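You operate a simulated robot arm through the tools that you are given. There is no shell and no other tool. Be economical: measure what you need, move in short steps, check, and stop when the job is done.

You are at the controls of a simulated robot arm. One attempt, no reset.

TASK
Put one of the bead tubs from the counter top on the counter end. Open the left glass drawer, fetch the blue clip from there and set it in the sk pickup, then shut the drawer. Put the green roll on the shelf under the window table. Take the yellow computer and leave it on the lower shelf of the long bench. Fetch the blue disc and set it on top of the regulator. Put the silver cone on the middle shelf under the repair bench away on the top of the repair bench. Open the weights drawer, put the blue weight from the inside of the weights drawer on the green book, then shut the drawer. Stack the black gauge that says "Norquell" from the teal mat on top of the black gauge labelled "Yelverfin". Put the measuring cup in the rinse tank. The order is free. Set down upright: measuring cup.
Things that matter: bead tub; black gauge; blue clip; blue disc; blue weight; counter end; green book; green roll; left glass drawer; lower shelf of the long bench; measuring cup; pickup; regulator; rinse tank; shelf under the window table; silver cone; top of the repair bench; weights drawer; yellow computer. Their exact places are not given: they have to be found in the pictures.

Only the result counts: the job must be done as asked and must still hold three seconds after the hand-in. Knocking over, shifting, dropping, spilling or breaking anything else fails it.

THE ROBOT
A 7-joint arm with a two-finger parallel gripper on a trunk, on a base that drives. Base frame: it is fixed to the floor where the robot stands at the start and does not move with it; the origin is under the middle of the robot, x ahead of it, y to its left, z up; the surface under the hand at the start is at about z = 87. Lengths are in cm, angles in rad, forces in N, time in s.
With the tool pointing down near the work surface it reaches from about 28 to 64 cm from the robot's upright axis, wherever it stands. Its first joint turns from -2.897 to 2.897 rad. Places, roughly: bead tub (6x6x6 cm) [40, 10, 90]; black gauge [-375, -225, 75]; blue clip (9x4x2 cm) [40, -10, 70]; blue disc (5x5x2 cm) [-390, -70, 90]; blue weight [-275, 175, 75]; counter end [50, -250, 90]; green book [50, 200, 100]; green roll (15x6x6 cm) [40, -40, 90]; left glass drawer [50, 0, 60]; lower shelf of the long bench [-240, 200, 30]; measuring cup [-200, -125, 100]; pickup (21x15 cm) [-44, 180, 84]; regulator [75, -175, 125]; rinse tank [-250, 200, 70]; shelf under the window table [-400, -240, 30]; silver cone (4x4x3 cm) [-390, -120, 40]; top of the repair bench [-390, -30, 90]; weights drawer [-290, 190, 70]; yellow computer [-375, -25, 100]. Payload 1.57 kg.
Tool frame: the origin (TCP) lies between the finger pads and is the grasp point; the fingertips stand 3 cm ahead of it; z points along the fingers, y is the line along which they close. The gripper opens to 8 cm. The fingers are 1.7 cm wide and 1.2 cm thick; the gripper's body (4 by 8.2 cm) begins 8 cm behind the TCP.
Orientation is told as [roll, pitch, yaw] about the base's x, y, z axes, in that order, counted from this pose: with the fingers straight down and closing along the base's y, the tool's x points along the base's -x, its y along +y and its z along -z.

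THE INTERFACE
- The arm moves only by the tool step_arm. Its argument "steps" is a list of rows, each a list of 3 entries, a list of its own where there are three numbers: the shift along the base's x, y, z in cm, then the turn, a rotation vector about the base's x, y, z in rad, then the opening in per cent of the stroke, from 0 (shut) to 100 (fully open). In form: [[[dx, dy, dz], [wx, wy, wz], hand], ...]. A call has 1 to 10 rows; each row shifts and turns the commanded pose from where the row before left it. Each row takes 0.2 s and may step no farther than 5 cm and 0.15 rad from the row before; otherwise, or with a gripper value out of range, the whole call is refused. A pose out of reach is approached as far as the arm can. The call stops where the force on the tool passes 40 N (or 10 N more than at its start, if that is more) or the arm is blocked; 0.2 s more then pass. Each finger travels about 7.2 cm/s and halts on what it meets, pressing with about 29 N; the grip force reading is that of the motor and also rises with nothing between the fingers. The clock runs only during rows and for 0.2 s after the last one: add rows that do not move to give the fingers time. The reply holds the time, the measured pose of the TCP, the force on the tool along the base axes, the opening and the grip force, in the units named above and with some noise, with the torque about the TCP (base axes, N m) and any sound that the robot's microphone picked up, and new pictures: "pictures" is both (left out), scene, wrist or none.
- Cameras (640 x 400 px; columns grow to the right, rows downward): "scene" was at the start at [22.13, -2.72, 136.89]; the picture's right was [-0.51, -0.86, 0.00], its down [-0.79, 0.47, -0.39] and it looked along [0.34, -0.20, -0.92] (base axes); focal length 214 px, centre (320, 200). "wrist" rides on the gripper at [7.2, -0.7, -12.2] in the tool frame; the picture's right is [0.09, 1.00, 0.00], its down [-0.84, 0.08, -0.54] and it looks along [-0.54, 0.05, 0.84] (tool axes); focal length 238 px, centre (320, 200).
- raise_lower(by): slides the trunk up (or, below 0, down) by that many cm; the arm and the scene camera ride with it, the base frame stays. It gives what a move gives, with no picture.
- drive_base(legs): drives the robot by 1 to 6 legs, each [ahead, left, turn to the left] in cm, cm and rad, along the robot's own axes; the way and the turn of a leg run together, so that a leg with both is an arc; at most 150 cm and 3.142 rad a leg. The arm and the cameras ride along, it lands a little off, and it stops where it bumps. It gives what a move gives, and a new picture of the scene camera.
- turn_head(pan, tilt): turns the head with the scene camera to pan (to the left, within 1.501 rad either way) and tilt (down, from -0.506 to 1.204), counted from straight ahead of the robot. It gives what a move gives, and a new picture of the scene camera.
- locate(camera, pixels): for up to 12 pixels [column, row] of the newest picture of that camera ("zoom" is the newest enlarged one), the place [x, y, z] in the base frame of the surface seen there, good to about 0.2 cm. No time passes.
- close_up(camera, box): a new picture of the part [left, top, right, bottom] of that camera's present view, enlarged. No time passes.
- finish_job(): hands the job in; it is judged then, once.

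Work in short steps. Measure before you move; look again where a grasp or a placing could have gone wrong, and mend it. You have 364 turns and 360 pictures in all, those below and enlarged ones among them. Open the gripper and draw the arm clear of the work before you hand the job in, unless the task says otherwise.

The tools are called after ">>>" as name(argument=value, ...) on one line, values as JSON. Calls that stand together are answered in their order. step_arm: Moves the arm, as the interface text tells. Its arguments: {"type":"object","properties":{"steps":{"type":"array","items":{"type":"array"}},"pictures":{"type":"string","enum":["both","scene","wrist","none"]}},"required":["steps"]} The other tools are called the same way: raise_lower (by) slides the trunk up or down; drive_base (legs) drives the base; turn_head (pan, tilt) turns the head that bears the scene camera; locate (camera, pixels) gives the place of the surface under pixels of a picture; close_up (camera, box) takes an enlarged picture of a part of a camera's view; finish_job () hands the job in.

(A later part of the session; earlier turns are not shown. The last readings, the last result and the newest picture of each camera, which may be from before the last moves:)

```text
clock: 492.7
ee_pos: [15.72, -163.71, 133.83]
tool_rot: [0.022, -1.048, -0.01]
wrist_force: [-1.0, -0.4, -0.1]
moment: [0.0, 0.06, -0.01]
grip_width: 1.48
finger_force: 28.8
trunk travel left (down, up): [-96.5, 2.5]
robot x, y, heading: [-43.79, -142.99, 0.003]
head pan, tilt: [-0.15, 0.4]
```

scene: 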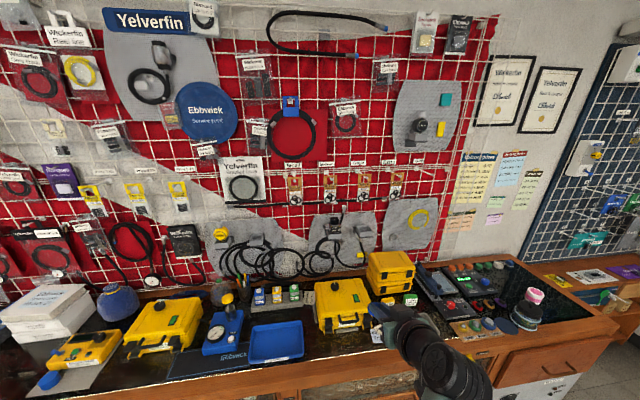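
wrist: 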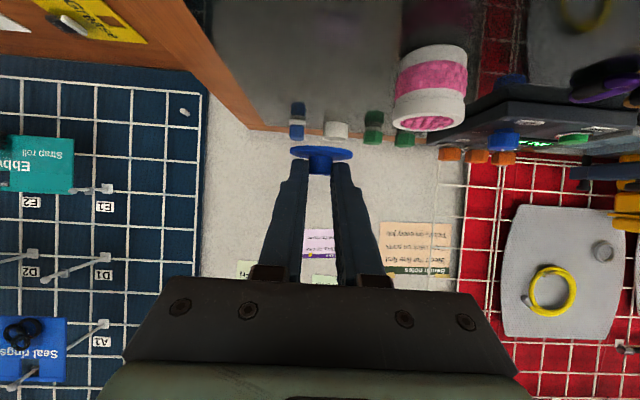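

TCP y is right (−163.7) and the disc base is ~2.4 cm above the regulator top. I drive ahead 42 cm.

>>> drive_base(legs=[[42, 0, 0]])

>>> close_up(camera="scene", box=[270, 150, 480, 300])

>>> step_arm(steps=[[[0, 0, 0], [0, 0, 0], 0]], pictures="wrist")

```text
clock: 495.3
ee_pos: [58.01, -162.75, 133.58]
tool_rot: [0.022, -1.049, -0.005]
wrist_force: [-0.2, 0.2, 0.2]
moment: [0.01, 0.01, 0.01]
grip_width: 1.44
finger_force: 28.9
trunk travel left (down, up): [-96.5, 2.5]
robot x, y, heading: [-1.4, -142.71, 0.013]
head pan, tilt: [-0.15, 0.4]
```

scene: 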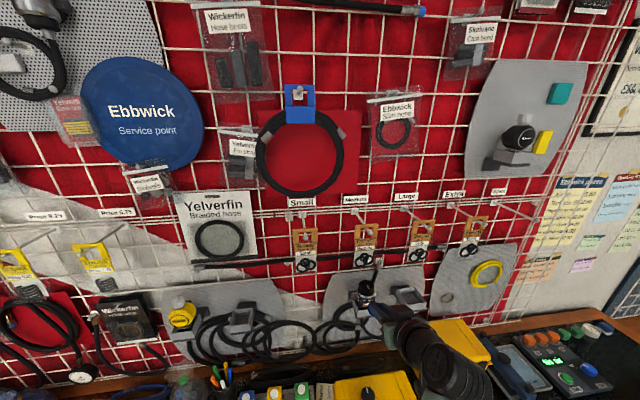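

```text
2.67 times, centred on (375, 225) of scene
```

zoom: 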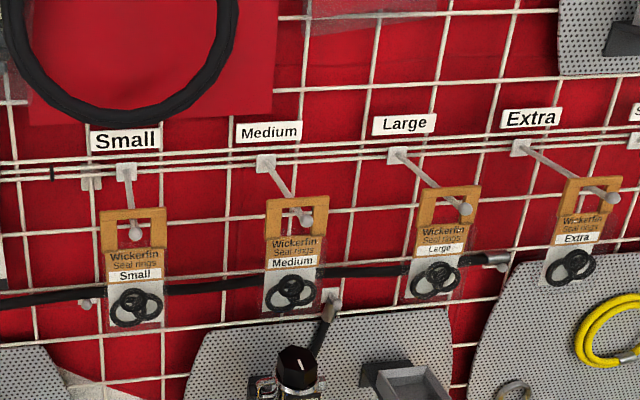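

```text
clock: 495.7
ee_pos: [58.02, -162.84, 133.67]
tool_rot: [0.024, -1.049, -0.002]
wrist_force: [0.7, -0.5, 0.0]
moment: [0.01, -0.02, 0.0]
grip_width: 1.47
finger_force: 29.5
trunk travel left (down, up): [-96.5, 2.5]
robot x, y, heading: [-1.58, -142.77, 0.01]
head pan, tilt: [-0.15, 0.4]
```

wrist: 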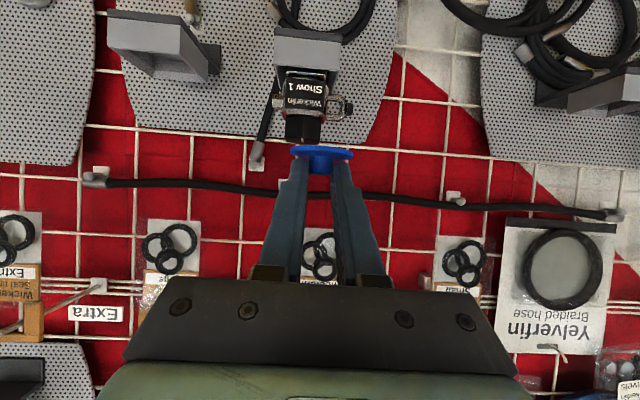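

The regulator is straight ahead in the wrist view (304,115). I re-measure its knob.

>>> locate(camera="wrist", pixels=[[303, 130], [288, 130], [318, 130], [303, 140], [303, 115], [303, 100]])

>>> locate(camera="zoom", pixels=[[297, 362], [280, 365], [315, 366], [297, 350], [297, 378]])

```text
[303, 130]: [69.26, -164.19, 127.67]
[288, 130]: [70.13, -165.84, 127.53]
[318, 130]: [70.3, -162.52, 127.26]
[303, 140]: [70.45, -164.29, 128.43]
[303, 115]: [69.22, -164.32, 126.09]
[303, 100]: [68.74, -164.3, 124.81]
```

```text
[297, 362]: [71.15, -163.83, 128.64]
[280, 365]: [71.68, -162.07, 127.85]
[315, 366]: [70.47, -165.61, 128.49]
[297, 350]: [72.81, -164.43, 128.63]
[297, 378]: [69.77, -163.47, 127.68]
```

Target TCP (69.4,−164.0). I move forward at this height in small steps.

>>> step_arm(steps=[[[3, -0.6, 0], [0, 0, 0], 0], [[3, -0.6, 0], [0, 0, 0], 0], [[3, 0, 0], [0, 0, 0], 0], [[2.4, 0, 0], [0, 0, 0], 0], [[0, 0, 0], [0, 0, 0], 0]])

>>> close_up(camera="scene", box=[300, 210, 440, 320])

>>> close_up(camera="wrist", box=[240, 60, 400, 220])

```text
clock: 496.9
ee_pos: [69.26, -163.84, 133.83]
tool_rot: [0.021, -1.046, -0.003]
wrist_force: [-0.5, -0.4, -0.2]
moment: [0.01, 0.03, -0.01]
grip_width: 1.46
finger_force: 28.5
trunk travel left (down, up): [-96.5, 2.5]
robot x, y, heading: [-1.74, -142.86, 0.014]
head pan, tilt: [-0.15, 0.4]
```

scene: 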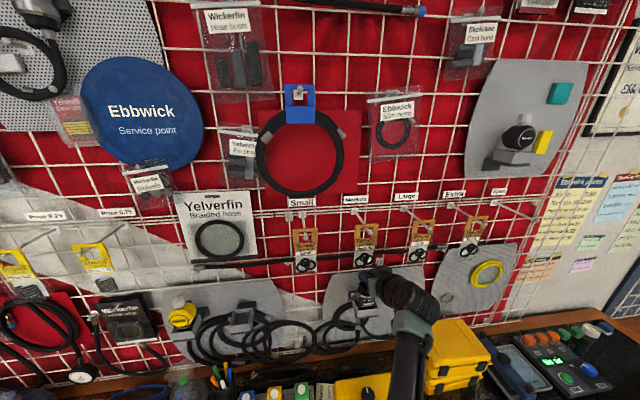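
wrist: 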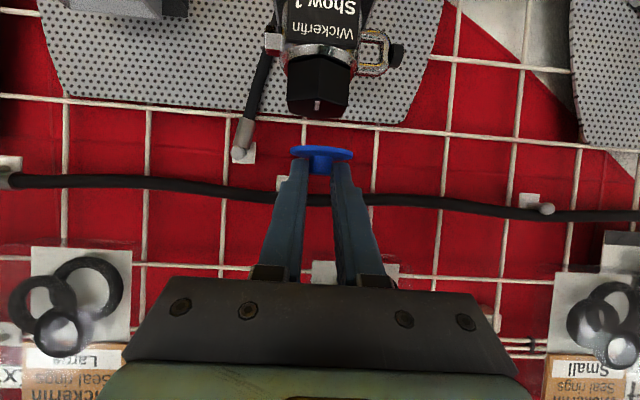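

```text
3.64 times, centred on (370, 265) of scene
```

zoom: 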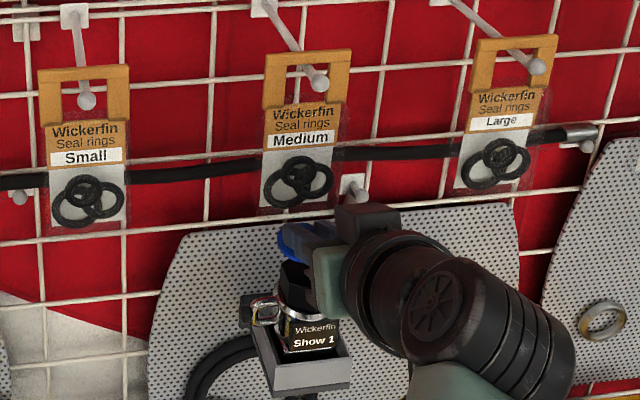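

```text
2.50 times, centred on (320, 140) of wrist
```

zoom: 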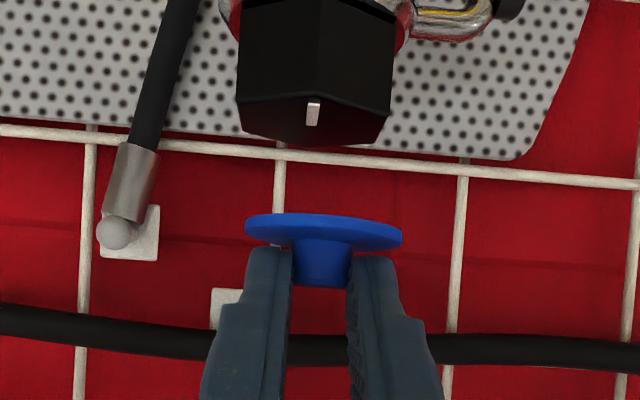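

Aligned over the knob. I lower in small steps to TCP z≈131.45.

>>> step_arm(steps=[[[0.1, -0.15, -1], [0, 0, 0], 0], [[0, 0, -0.8], [0, 0, 0], 0], [[0, 0, -0.4], [0, 0, 0], 0], [[0, 0, 0], [0, 0, 0], 0]], pictures="wrist")

>>> close_up(camera="wrist", box=[260, 80, 380, 200])

>>> close_up(camera="scene", box=[340, 250, 420, 320])

```text
clock: 497.9
ee_pos: [69.61, -164.03, 131.54]
tool_rot: [0.024, -1.047, -0.004]
wrist_force: [0.1, -0.9, 1.3]
moment: [-0.04, 0.03, 0.05]
grip_width: 1.46
finger_force: 29.0
trunk travel left (down, up): [-96.5, 2.5]
robot x, y, heading: [-1.64, -142.93, 0.01]
head pan, tilt: [-0.15, 0.4]
```

wrist: 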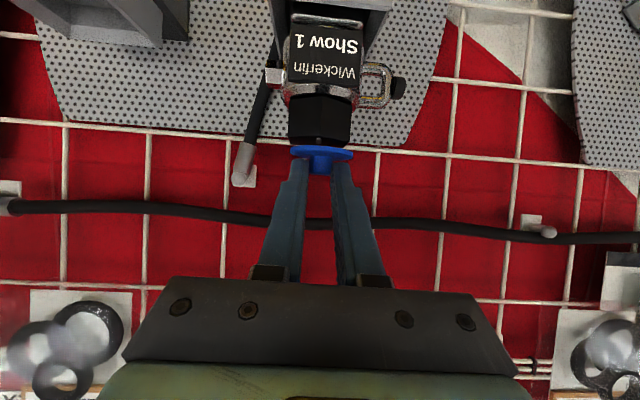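

```text
3.33 times, centred on (320, 140) of wrist
```

zoom: 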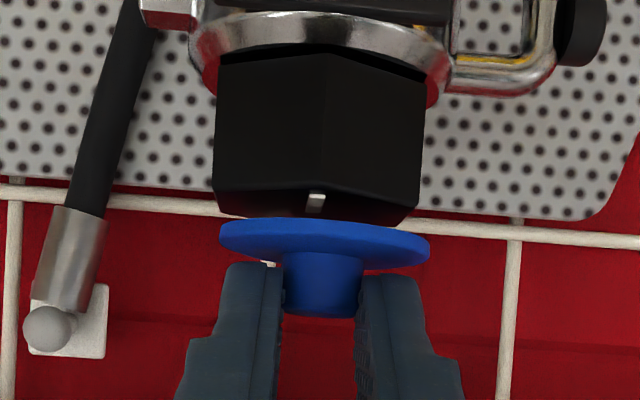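

```text
5.71 times, centred on (380, 285) of scene
```

zoom: 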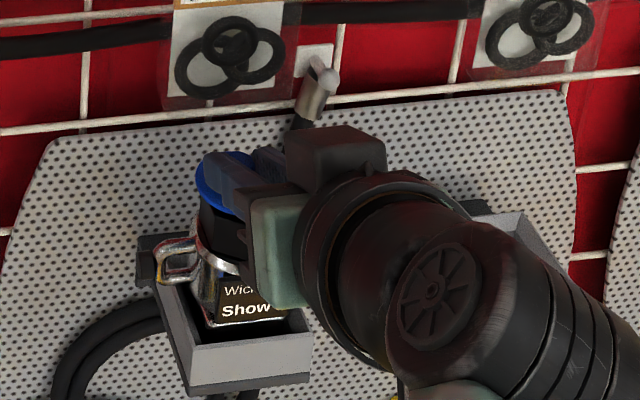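

The camera views it nearly horizontally (image inverted): the disc is just above the knob with a slight gap. I lower in 0.2 cm steps to contact.

>>> step_arm(steps=[[[-0.1, 0, -0.2], [0, 0, 0], 0], [[0, 0, -0.15], [0, 0, 0], 0], [[0, 0, 0], [0, 0, 0], 0]], pictures="wrist")

>>> close_up(camera="wrist", box=[260, 80, 380, 200])

```text
clock: 498.7
ee_pos: [69.36, -164.13, 131.2]
tool_rot: [0.022, -1.046, -0.003]
wrist_force: [-0.2, -0.6, -0.8]
moment: [0.01, 0.04, 0.01]
grip_width: 1.45
finger_force: 29.0
trunk travel left (down, up): [-96.5, 2.5]
robot x, y, heading: [-1.44, -142.45, 0.016]
head pan, tilt: [-0.15, 0.4]
```

wrist: 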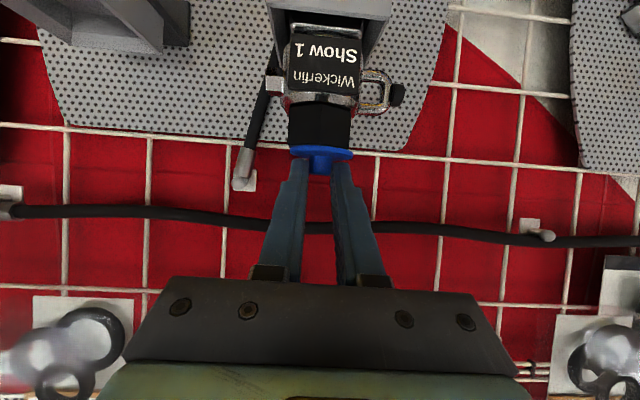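

```text
3.33 times, centred on (320, 140) of wrist
```

zoom: 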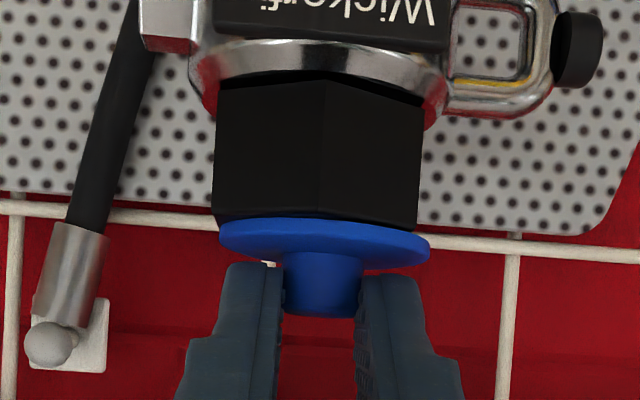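

The disc now sits on the knob. I lower 0.1 more, release, and withdraw along the tool axis.

>>> step_arm(steps=[[[0, -0.05, -0.1], [0, 0, 0], 0], [[0, 0, 0], [0, 0, 0], 0], [[0, 0, 0], [0, 0, 0], 25], [[0, 0, 0], [0, 0, 0], 40], [[0, 0, 0], [0, 0, 0], 40], [[-0.8, 0, 0.46], [0, 0, 0], 40], [[-1.7, 0, 1], [0, 0, 0], 40], [[-3, 0, 1], [0, 0, 0], 40], [[-4, 0, 0], [0, 0, 0], 40]], pictures="wrist")

>>> close_up(camera="wrist", box=[240, 60, 400, 200])

>>> close_up(camera="scene", box=[320, 210, 420, 310])

```text
clock: 500.7
ee_pos: [59.98, -164.17, 133.66]
tool_rot: [0.024, -1.049, -0.003]
wrist_force: [0.1, -0.2, -0.1]
moment: [0.0, 0.0, 0.0]
grip_width: 3.18
finger_force: 0.0
trunk travel left (down, up): [-96.5, 2.5]
robot x, y, heading: [-1.56, -142.55, 0.016]
head pan, tilt: [-0.15, 0.4]
```

wrist: 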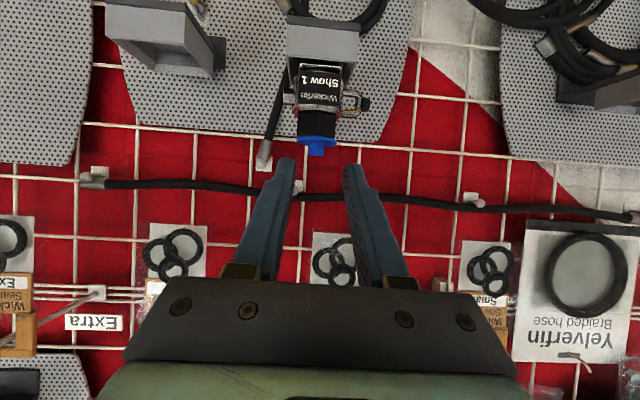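

```text
2.86 times, centred on (320, 130) of wrist
```

zoom: 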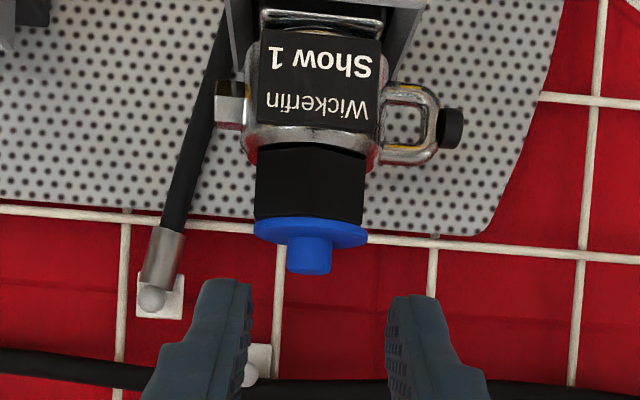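

```text
4.00 times, centred on (370, 260) of scene
```

zoom: 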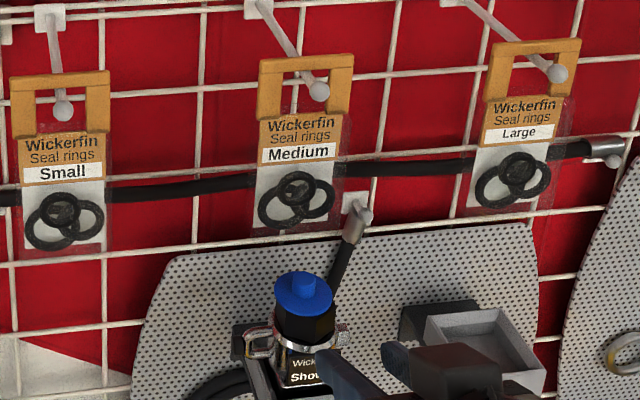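

The disc rests on the regulator. Next, the measuring cup on the island. I back off, straighten the tool, lower the trunk and turn around.

>>> drive_base(legs=[[-62, 0, 0]])

>>> step_arm(steps=[[[0, 0, 0], [0, 0.131, 0], 60], [[0, 0, 0], [0, 0.131, 0], 60], [[0, 0, 0], [0, 0.131, 0], 60], [[-1, 0, 0], [0, 0.131, 0], 60], [[-1, 0, 0], [0, 0.131, 0], 60], [[-1, 0, 0], [0, 0.131, 0], 60], [[-1, 0, 0], [0, 0.131, 0], 60], [[-1, 0, 0], [0, 0.13, 0], 60], [[-2, 0, 0], [0, 0, 0], 60], [[-2, 0, 0], [0, 0, 0], 60]], pictures="none")

>>> raise_lower(by=-20)

>>> drive_base(legs=[[0, 0, 1.571], [0, 0, 1.571]])

>>> turn_head(pan=0.0, tilt=0.5)

```text
clock: 504.2
ee_pos: [-2.49, -165.13, 133.61]
tool_rot: [0.022, -1.047, -0.005]
wrist_force: [0.3, 0.2, 0.5]
moment: [-0.01, -0.04, -0.03]
grip_width: 3.19
finger_force: 0.2
trunk travel left (down, up): [-96.5, 2.5]
robot x, y, heading: [-64.73, -143.45, 0.015]
head pan, tilt: [-0.15, 0.4]
```

scene: 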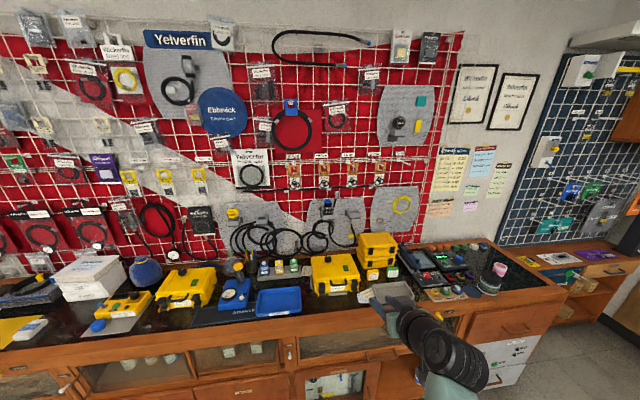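

```text
clock: 506.4
ee_pos: [-11.69, -165.03, 133.69]
tool_rot: [0.02, 0.001, -0.002]
wrist_force: [0.2, -0.1, 0.9]
moment: [-0.01, -0.02, -0.02]
grip_width: 4.8
finger_force: 0.0
trunk travel left (down, up): [-96.5, 2.5]
robot x, y, heading: [-64.35, -143.33, 0.01]
head pan, tilt: [-0.15, 0.4]
```

```text
clock: 508.6
ee_pos: [-11.55, -165.05, 113.81]
tool_rot: [0.02, -0.001, -0.002]
wrist_force: [0.7, 0.1, -0.9]
moment: [0.0, 0.02, 0.03]
grip_width: 4.8
finger_force: 0.1
trunk travel left (down, up): [-76.5, 22.5]
robot x, y, heading: [-64.56, -143.63, 0.009]
head pan, tilt: [-0.15, 0.4]
```

```text
clock: 516.6
ee_pos: [-116.88, -120.85, 113.67]
tool_rot: [0.02, -0.001, 3.121]
wrist_force: [-0.2, -0.4, 0.3]
moment: [0.03, 0.01, 0.01]
grip_width: 4.8
finger_force: 0.1
trunk travel left (down, up): [-76.5, 22.5]
robot x, y, heading: [-64.58, -143.57, 3.135]
head pan, tilt: [-0.15, 0.4]
```

scene: 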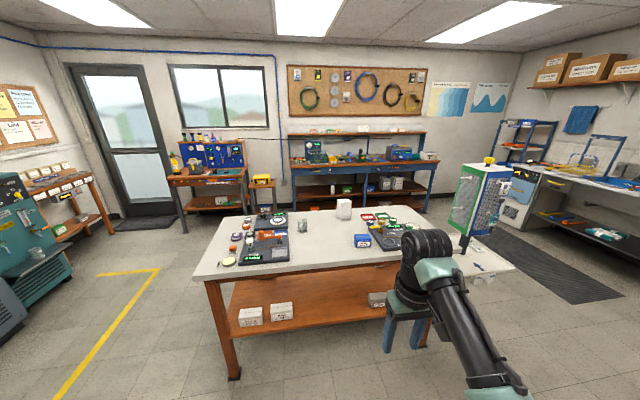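

```text
clock: 517.3
ee_pos: [-116.77, -121.11, 113.73]
tool_rot: [0.019, 0.0, 3.122]
wrist_force: [-0.7, -0.2, -0.5]
moment: [-0.01, 0.01, 0.0]
grip_width: 4.82
finger_force: 0.1
trunk travel left (down, up): [-76.5, 22.5]
robot x, y, heading: [-64.4, -143.44, 3.129]
head pan, tilt: [0.0, 0.499]
```

scene: 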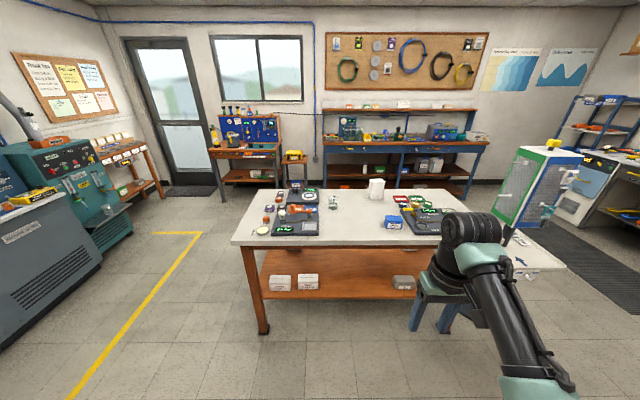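

I zoom on the island; a clear cup shows at about (333,200).

>>> close_up(camera="scene", box=[230, 160, 450, 260])

>>> close_up(camera="scene", box=[310, 175, 390, 225])

>>> locate(camera="zoom", pixels=[[185, 170], [185, 220], [165, 220], [210, 225], [185, 260], [165, 160], [530, 100]])

```text
2.91 times, centred on (340, 210) of scene
```

zoom: 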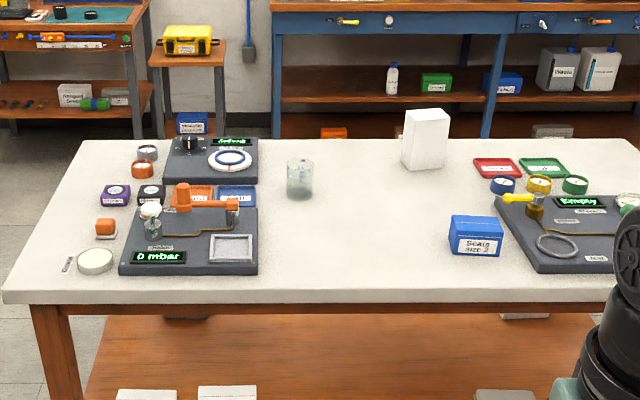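

```text
8.00 times, centred on (350, 200) of scene
```

zoom: 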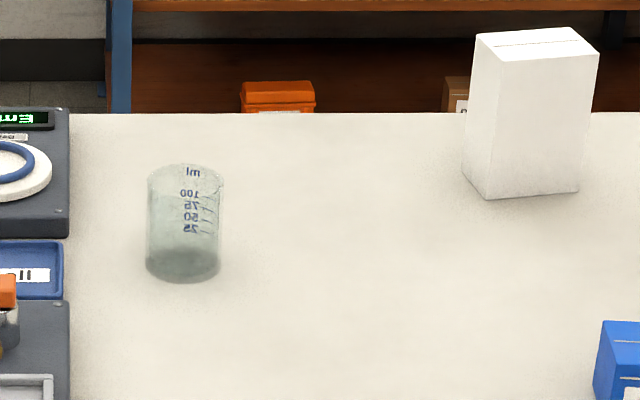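

```text
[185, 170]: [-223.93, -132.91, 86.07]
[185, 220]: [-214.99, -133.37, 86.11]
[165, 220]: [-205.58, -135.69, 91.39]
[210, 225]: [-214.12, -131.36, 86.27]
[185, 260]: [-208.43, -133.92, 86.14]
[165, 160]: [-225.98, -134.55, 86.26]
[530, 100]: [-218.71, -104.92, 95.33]
```

The cup stands around (−207.5,−134), about 6 cm wide on the table at z 86.2. I drive up to the island's east side with the hand above it.

>>> drive_base(legs=[[0, 12.5, 0.01], [80, 0, 0]])

>>> step_arm(steps=[[[0, 0, 0], [0, 0, 0], 100], [[0, 0, 0], [0, 0, 0], 100]], pictures="wrist")

>>> turn_head(pan=-0.1, tilt=0.8)

```text
clock: 522.4
ee_pos: [-197.46, -134.62, 113.77]
tool_rot: [0.019, 0.001, 3.138]
wrist_force: [-1.2, 0.3, -0.1]
moment: [0.0, 0.0, 0.01]
grip_width: 4.81
finger_force: 0.0
trunk travel left (down, up): [-76.5, 22.5]
robot x, y, heading: [-144.6, -156.36, -3.133]
head pan, tilt: [0.0, 0.499]
```

scene: 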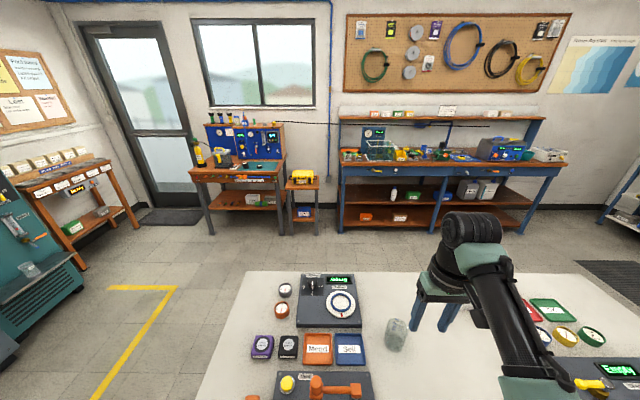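

```text
clock: 523.0
ee_pos: [-197.34, -134.53, 113.57]
tool_rot: [0.018, 0.0, 3.137]
wrist_force: [0.1, 0.0, 0.3]
moment: [0.04, 0.01, 0.01]
grip_width: 8.01
finger_force: 0.0
trunk travel left (down, up): [-76.5, 22.5]
robot x, y, heading: [-144.76, -156.43, -3.132]
head pan, tilt: [0.0, 0.499]
```

wrist: 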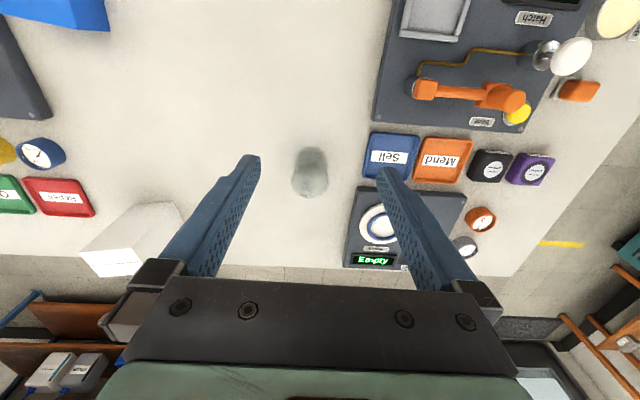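

```text
clock: 523.8
ee_pos: [-197.41, -134.67, 113.66]
tool_rot: [0.018, 0.0, 3.137]
wrist_force: [-0.8, -0.6, -0.7]
moment: [0.0, 0.02, -0.04]
grip_width: 8.0
finger_force: 0.1
trunk travel left (down, up): [-76.5, 22.5]
robot x, y, heading: [-145.05, -156.14, -3.131]
head pan, tilt: [-0.099, 0.799]
```

scene: 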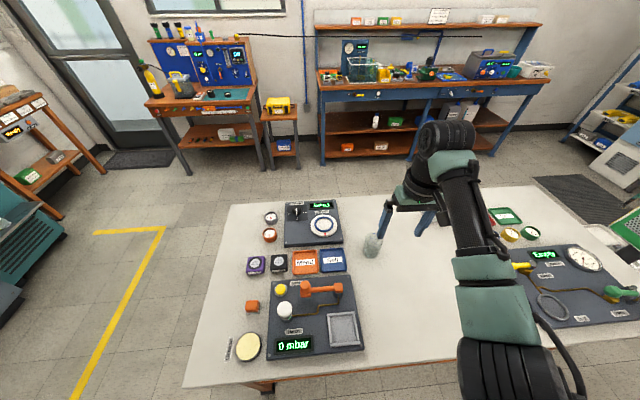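

I zoom on the cup in the wrist view and locate its base and rim.

>>> close_up(camera="wrist", box=[270, 130, 350, 210])

>>> locate(camera="zoom", pixels=[[330, 180], [330, 130], [250, 200], [410, 200], [310, 250], [310, 330], [220, 310], [400, 320]])

```text
5.00 times, centred on (310, 170) of wrist
```

zoom: 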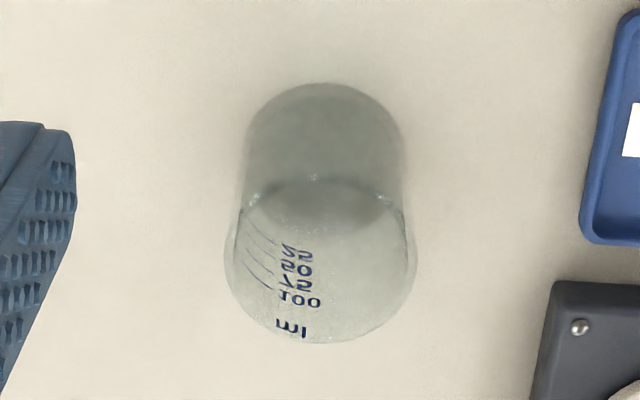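

```text
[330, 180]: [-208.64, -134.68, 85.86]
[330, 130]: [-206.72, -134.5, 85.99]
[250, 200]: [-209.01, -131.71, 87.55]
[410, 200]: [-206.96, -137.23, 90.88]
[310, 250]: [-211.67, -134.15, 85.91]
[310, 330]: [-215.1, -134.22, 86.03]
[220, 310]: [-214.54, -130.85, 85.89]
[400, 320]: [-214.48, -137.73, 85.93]
```

Cup centre ≈ (−207.8,−134.5), ~5.6 cm wide. I drive 9 cm closer and descend over it.

>>> drive_base(legs=[[9, 0, 0]])

>>> step_arm(steps=[[[-1.3, 0.1, -4], [0, 0, 0], 100], [[0, 0, -5], [0, 0, 0], 100], [[0, 0, -4], [0, 0, 0], 100], [[0, 0, 0], [0, 0, 0], 100]])

```text
clock: 524.9
ee_pos: [-206.26, -134.72, 113.71]
tool_rot: [0.02, -0.001, 3.136]
wrist_force: [0.2, -0.1, 0.6]
moment: [-0.02, 0.0, 0.04]
grip_width: 8.02
finger_force: 0.2
trunk travel left (down, up): [-76.5, 22.5]
robot x, y, heading: [-154.03, -156.26, -3.136]
head pan, tilt: [-0.099, 0.799]
```

scene: 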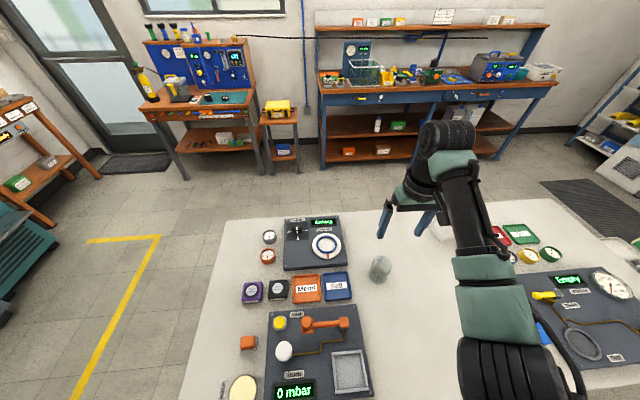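

```text
clock: 525.9
ee_pos: [-207.8, -134.6, 100.74]
tool_rot: [0.02, 0.002, 3.137]
wrist_force: [-0.2, -0.6, 0.1]
moment: [0.04, 0.02, 0.04]
grip_width: 8.0
finger_force: 0.0
trunk travel left (down, up): [-76.5, 22.5]
robot x, y, heading: [-153.35, -156.2, -3.13]
head pan, tilt: [-0.099, 0.799]
```

scene: 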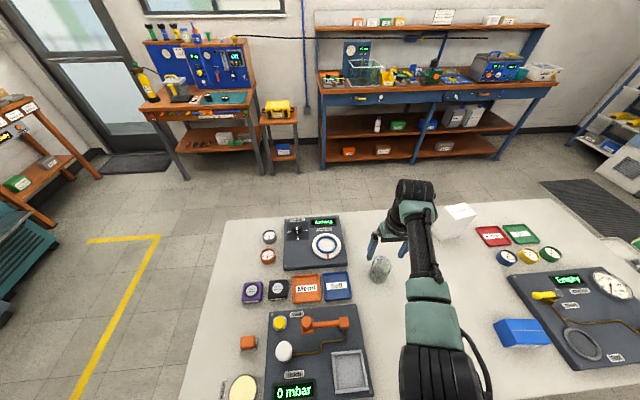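
wrist: 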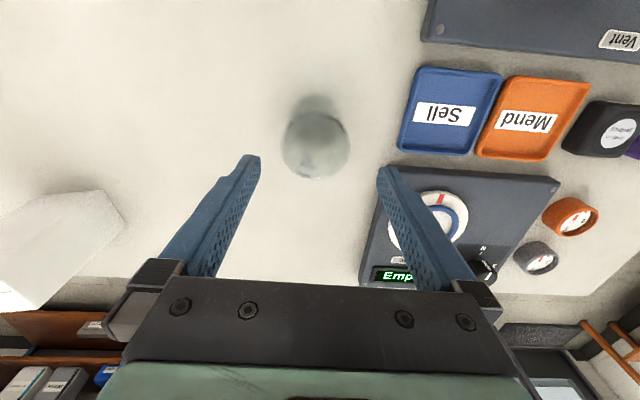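

I check the neighbours on the right (plate, "Sell" tray) against the finger position.

>>> locate(camera="wrist", pixels=[[400, 150], [398, 140], [385, 185], [372, 230], [410, 160], [400, 172]])

```text
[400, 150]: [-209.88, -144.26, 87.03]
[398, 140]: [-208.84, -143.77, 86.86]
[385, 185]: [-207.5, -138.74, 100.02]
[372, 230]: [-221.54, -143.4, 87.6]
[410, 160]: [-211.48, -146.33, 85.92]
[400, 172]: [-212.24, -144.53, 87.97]
```

Neighbours are ≥3.9 cm away from the finger. I descend to z 90.6 and grip the cup.

>>> step_arm(steps=[[[0, 0, -5], [0, 0, 0], 100], [[0, 0, -5], [0, 0, 0], 100], [[0, 0, 0], [0, 0, 0], 100], [[0, 0, 0], [0, 0, 0], 40], [[0, 0, 0], [0, 0, 0], 40], [[0, 0, 0], [0, 0, 0], 40]], pictures="wrist")

```text
clock: 527.3
ee_pos: [-207.71, -134.67, 90.76]
tool_rot: [0.02, 0.0, 3.135]
wrist_force: [-0.1, 0.4, 0.0]
moment: [0.02, 0.0, 0.02]
grip_width: 5.86
finger_force: 29.0
trunk travel left (down, up): [-76.5, 22.5]
robot x, y, heading: [-153.88, -156.59, -3.131]
head pan, tilt: [-0.099, 0.799]
```

wrist: 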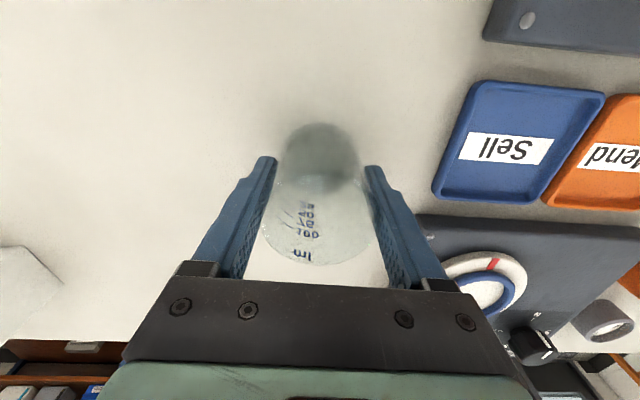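

Gripped (5.86 cm). I lift and carry it around to the sink bench side.

>>> step_arm(steps=[[[0, 0, 2], [0, 0, 0], 40], [[0, 0, 5], [0, 0, 0], 40], [[0, 0, 5], [0, 0, 0], 40], [[0, 0, 5], [0, 0, 0], 40], [[0, 0, 4], [0, 0, 0], 40]], pictures="wrist")

>>> drive_base(legs=[[-60, 0, 0], [0, -110, 0], [0, -105, 0], [0, 0, -1.571], [0, 95, 0]])

>>> turn_head(pan=0.3, tilt=0.5)

```text
clock: 528.5
ee_pos: [-207.23, -134.54, 111.74]
tool_rot: [0.021, 0.001, 3.133]
wrist_force: [0.1, -0.1, -0.7]
moment: [0.01, -0.04, -0.03]
grip_width: 5.89
finger_force: 29.3
trunk travel left (down, up): [-76.5, 22.5]
robot x, y, heading: [-153.9, -156.24, -3.133]
head pan, tilt: [-0.099, 0.799]
```

wrist: 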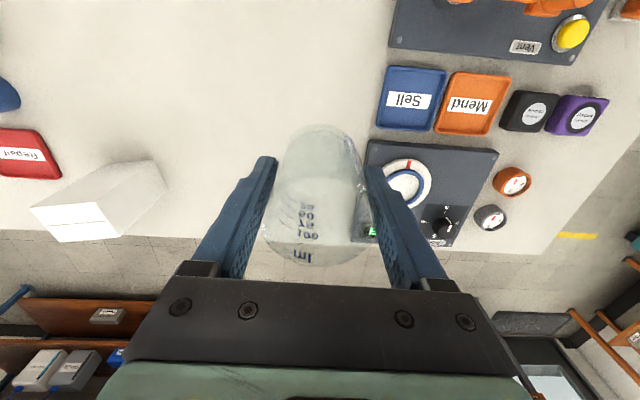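

```text
clock: 550.5
ee_pos: [-165.61, 113.1, 111.58]
tool_rot: [0.02, 0.0, 1.525]
wrist_force: [-0.4, 0.2, -0.6]
moment: [0.04, 0.03, 0.02]
grip_width: 5.85
finger_force: 29.4
trunk travel left (down, up): [-76.5, 22.5]
robot x, y, heading: [-189.4, 60.36, 1.54]
head pan, tilt: [-0.099, 0.799]
```

scene: 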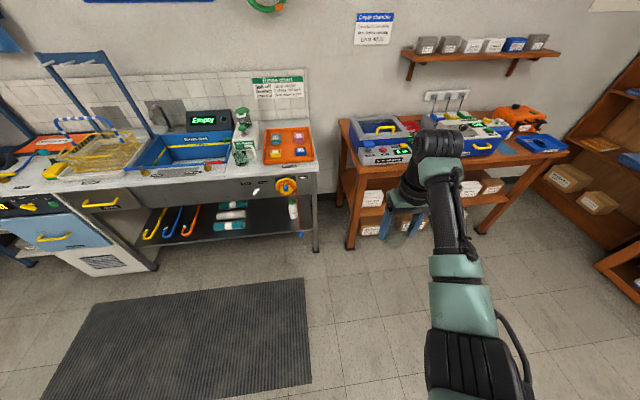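

```text
clock: 551.4
ee_pos: [-165.61, 113.22, 111.57]
tool_rot: [0.019, 0.001, 1.524]
wrist_force: [0.3, 0.2, 0.3]
moment: [-0.01, 0.01, -0.02]
grip_width: 5.88
finger_force: 28.7
trunk travel left (down, up): [-76.5, 22.5]
robot x, y, heading: [-189.53, 60.32, 1.544]
head pan, tilt: [0.3, 0.499]
```

scene: 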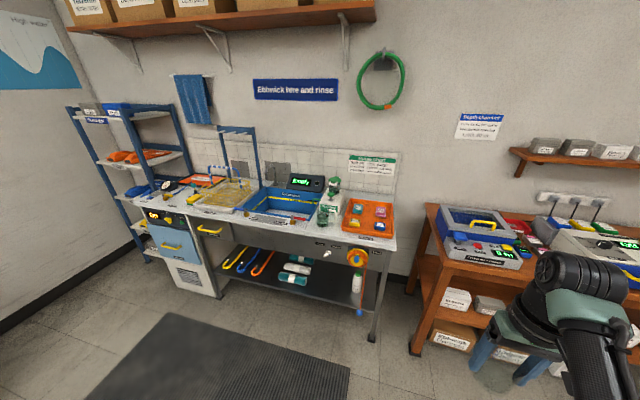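

The blue rinse tank is at (283,205) and drawers at (170–215,235). I zoom in.

>>> close_up(camera="scene", box=[130, 160, 410, 320])

>>> locate(camera="zoom", pixels=[[340, 105], [300, 130], [420, 130], [330, 75], [230, 160], [185, 195], [90, 190], [350, 260], [500, 130], [250, 270], [400, 185], [350, 115]])

```text
2.29 times, centred on (270, 240) of scene
```

zoom: 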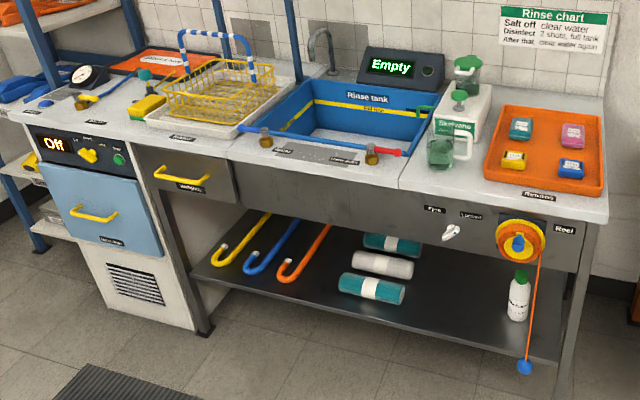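

```text
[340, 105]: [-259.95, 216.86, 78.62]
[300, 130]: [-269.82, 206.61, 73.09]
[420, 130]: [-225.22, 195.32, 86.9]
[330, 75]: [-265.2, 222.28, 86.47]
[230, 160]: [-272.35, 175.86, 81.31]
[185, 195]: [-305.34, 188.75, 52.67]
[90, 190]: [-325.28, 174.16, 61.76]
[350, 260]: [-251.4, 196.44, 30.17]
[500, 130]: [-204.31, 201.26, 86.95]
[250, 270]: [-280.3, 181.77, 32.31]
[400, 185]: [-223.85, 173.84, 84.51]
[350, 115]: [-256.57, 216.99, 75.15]
```

I move in front of the tank and look down into it.

>>> drive_base(legs=[[0, 84, 0.027], [38, 0, 0]])

>>> turn_head(pan=-0.15, tilt=0.75)

>>> close_up(camera="scene", box=[170, 60, 490, 260])

```text
clock: 557.9
ee_pos: [-252.72, 152.84, 111.66]
tool_rot: [0.02, 0.001, 1.569]
wrist_force: [0.0, 0.6, -0.2]
moment: [0.0, 0.01, -0.01]
grip_width: 5.85
finger_force: 29.1
trunk travel left (down, up): [-76.5, 22.5]
robot x, y, heading: [-274.49, 98.69, 1.582]
head pan, tilt: [0.3, 0.499]
```

scene: 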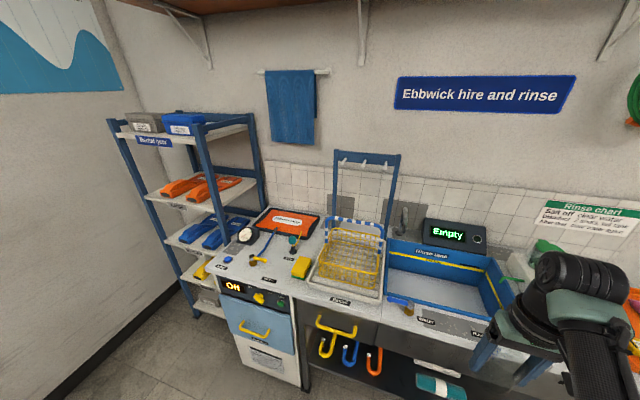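

```text
clock: 558.8
ee_pos: [-252.82, 152.78, 111.63]
tool_rot: [0.02, -0.001, 1.567]
wrist_force: [-0.1, -0.5, -0.4]
moment: [0.0, -0.01, 0.02]
grip_width: 5.85
finger_force: 29.1
trunk travel left (down, up): [-76.5, 22.5]
robot x, y, heading: [-274.17, 98.75, 1.581]
head pan, tilt: [-0.15, 0.75]
```

scene: 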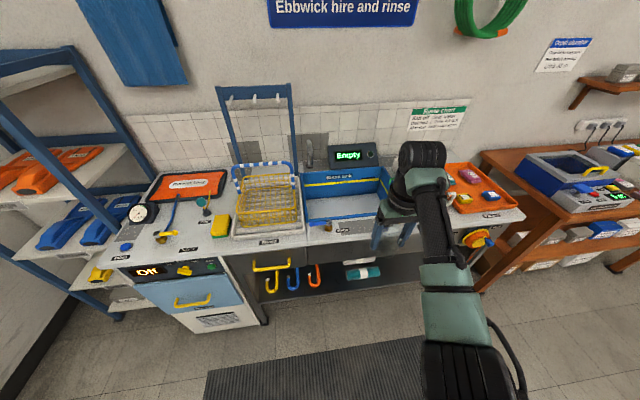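

```text
2.00 times, centred on (330, 160) of scene
```

zoom: 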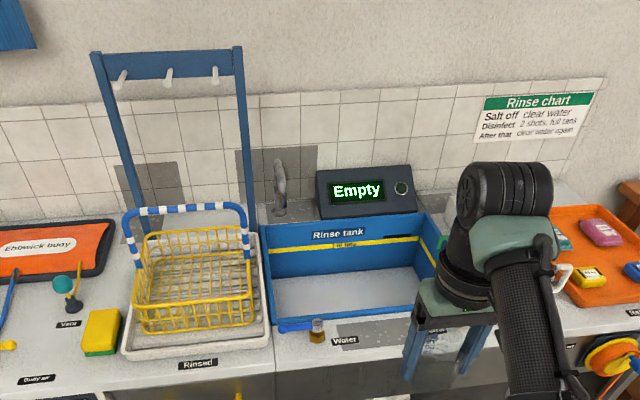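

I locate the tank's floor and rims.

>>> locate(camera="zoom", pixels=[[340, 285], [300, 290], [400, 280], [340, 305], [280, 270], [340, 216], [425, 235], [270, 235], [340, 262], [320, 325], [405, 295], [290, 325]])

```text
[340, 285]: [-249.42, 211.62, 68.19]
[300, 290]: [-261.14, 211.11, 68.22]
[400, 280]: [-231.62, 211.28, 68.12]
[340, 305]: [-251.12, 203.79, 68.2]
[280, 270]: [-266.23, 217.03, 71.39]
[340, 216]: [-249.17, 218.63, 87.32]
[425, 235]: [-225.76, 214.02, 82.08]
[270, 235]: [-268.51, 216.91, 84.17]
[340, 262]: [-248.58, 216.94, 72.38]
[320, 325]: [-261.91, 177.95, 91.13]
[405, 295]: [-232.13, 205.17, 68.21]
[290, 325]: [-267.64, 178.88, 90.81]
```

Tank floor z 68.2 (x −266…−228, y up to 217), rim ~87. I drive in so the hand is over its middle and lower the trunk for reach.

>>> drive_base(legs=[[52, -5, -0.01]])

>>> step_arm(steps=[[[0, -3, 2], [0, 0, 0], 40], [[0, 0, 0], [0, 0, 0], 40]])

```text
clock: 561.9
ee_pos: [-246.83, 205.27, 111.65]
tool_rot: [0.02, -0.001, 1.55]
wrist_force: [-0.1, 0.3, 0.4]
moment: [-0.01, -0.04, -0.02]
grip_width: 5.84
finger_force: 29.6
trunk travel left (down, up): [-76.5, 22.5]
robot x, y, heading: [-269.49, 151.79, 1.561]
head pan, tilt: [-0.15, 0.75]
```

scene: 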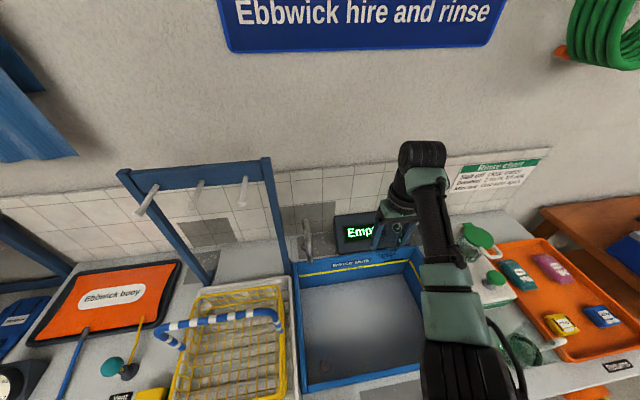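

```text
clock: 562.5
ee_pos: [-246.83, 202.3, 113.48]
tool_rot: [0.02, 0.002, 1.548]
wrist_force: [-0.8, 0.2, -0.9]
moment: [-0.04, -0.05, 0.02]
grip_width: 5.87
finger_force: 28.6
trunk travel left (down, up): [-76.5, 22.5]
robot x, y, heading: [-269.42, 152.13, 1.559]
head pan, tilt: [-0.15, 0.75]
```

scene: 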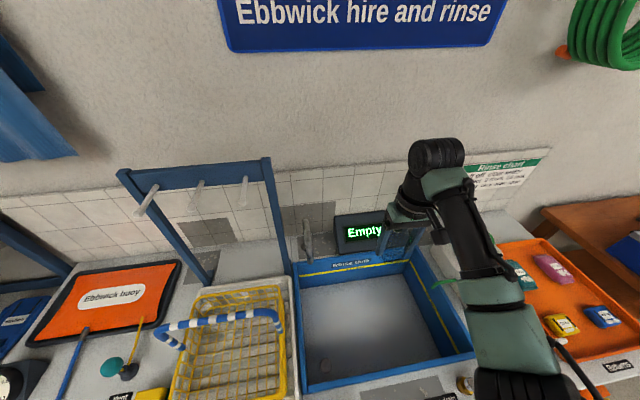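
wrist: 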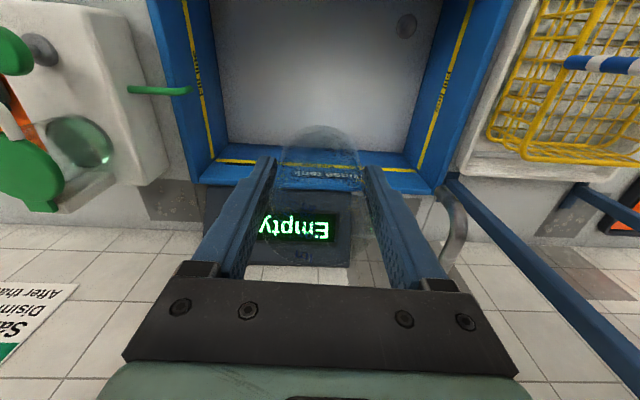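

I locate the tank's front inner wall and check the spot under the cup.

>>> locate(camera="scene", pixels=[[370, 345], [370, 362], [370, 378], [330, 320], [430, 330], [380, 300], [350, 275], [452, 340]])

```text
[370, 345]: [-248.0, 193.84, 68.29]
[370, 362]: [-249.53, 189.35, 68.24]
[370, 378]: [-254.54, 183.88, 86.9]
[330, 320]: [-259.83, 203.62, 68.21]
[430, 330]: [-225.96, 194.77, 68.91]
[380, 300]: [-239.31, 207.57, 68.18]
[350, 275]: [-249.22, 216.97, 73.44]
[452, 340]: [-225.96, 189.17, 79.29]
```

Floor spans y 187–217. I lower the trunk 15 cm, then lower the cup in with the arm.

>>> raise_lower(by=-15)

>>> step_arm(steps=[[[-0.3, -0.5, -3], [0, 0, 0], 40], [[0, 0, -4], [0, 0, 0], 40], [[0, 0, -4], [0, 0, 0], 40], [[0, 0, -4], [0, 0, 0], 40], [[0, 0, -4], [0, 0, 0], 40], [[0, 0, -3], [0, 0, 0], 40], [[0, 0, 0], [0, 0, 0], 40]])

```text
clock: 564.2
ee_pos: [-246.68, 202.27, 98.67]
tool_rot: [0.02, 0.0, 1.548]
wrist_force: [-0.3, 0.1, -0.3]
moment: [-0.03, 0.03, -0.01]
grip_width: 5.85
finger_force: 29.3
trunk travel left (down, up): [-61.5, 37.5]
robot x, y, heading: [-268.96, 151.8, 1.56]
head pan, tilt: [-0.15, 0.75]
```

```text
clock: 565.8
ee_pos: [-247.1, 201.87, 76.61]
tool_rot: [0.019, 0.002, 1.548]
wrist_force: [0.2, 0.0, -0.6]
moment: [0.0, 0.01, 0.01]
grip_width: 5.89
finger_force: 28.5
trunk travel left (down, up): [-61.5, 37.5]
robot x, y, heading: [-269.51, 151.68, 1.562]
head pan, tilt: [-0.15, 0.75]
```

scene: 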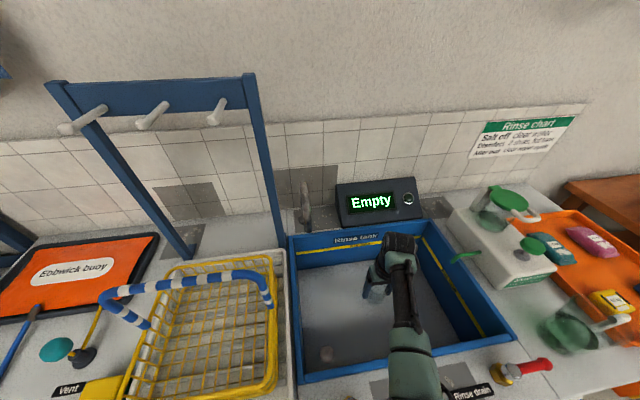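
wrist: 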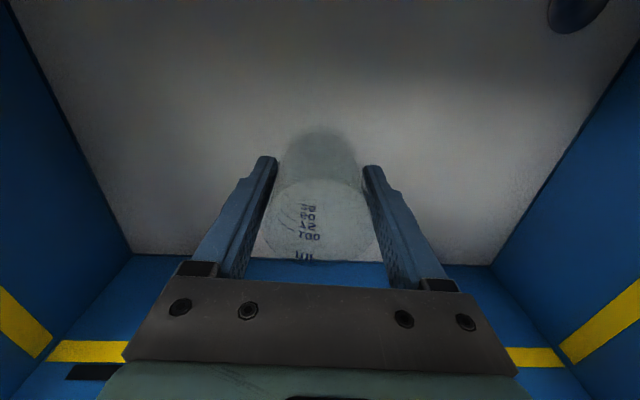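

The cup is inside the tank above the floor. I lower 3.4 cm and release.

>>> step_arm(steps=[[[0, 0, -2], [0, 0, 0], 40], [[0, 0, -1], [0, 0, 0], 40], [[0, 0, -0.5], [0, 0, 0], 40], [[0, 0, 0], [0, 0, 0], 40], [[0, 0, 0], [0, 0, 0], 85], [[0, 0, 0], [0, 0, 0], 100], [[0, 0, 0], [0, 0, 0], 100]], pictures="wrist")

```text
clock: 567.4
ee_pos: [-247.04, 201.65, 73.04]
tool_rot: [0.02, 0.001, 1.547]
wrist_force: [0.4, 0.3, 0.3]
moment: [0.05, -0.02, 0.0]
grip_width: 8.01
finger_force: 0.1
trunk travel left (down, up): [-61.5, 37.5]
robot x, y, heading: [-269.23, 151.71, 1.561]
head pan, tilt: [-0.15, 0.75]
```

wrist: 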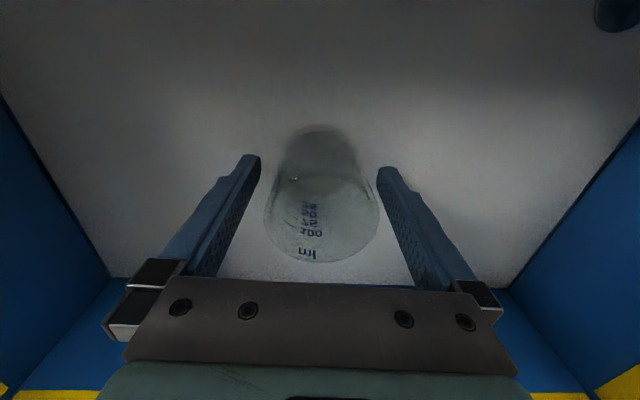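

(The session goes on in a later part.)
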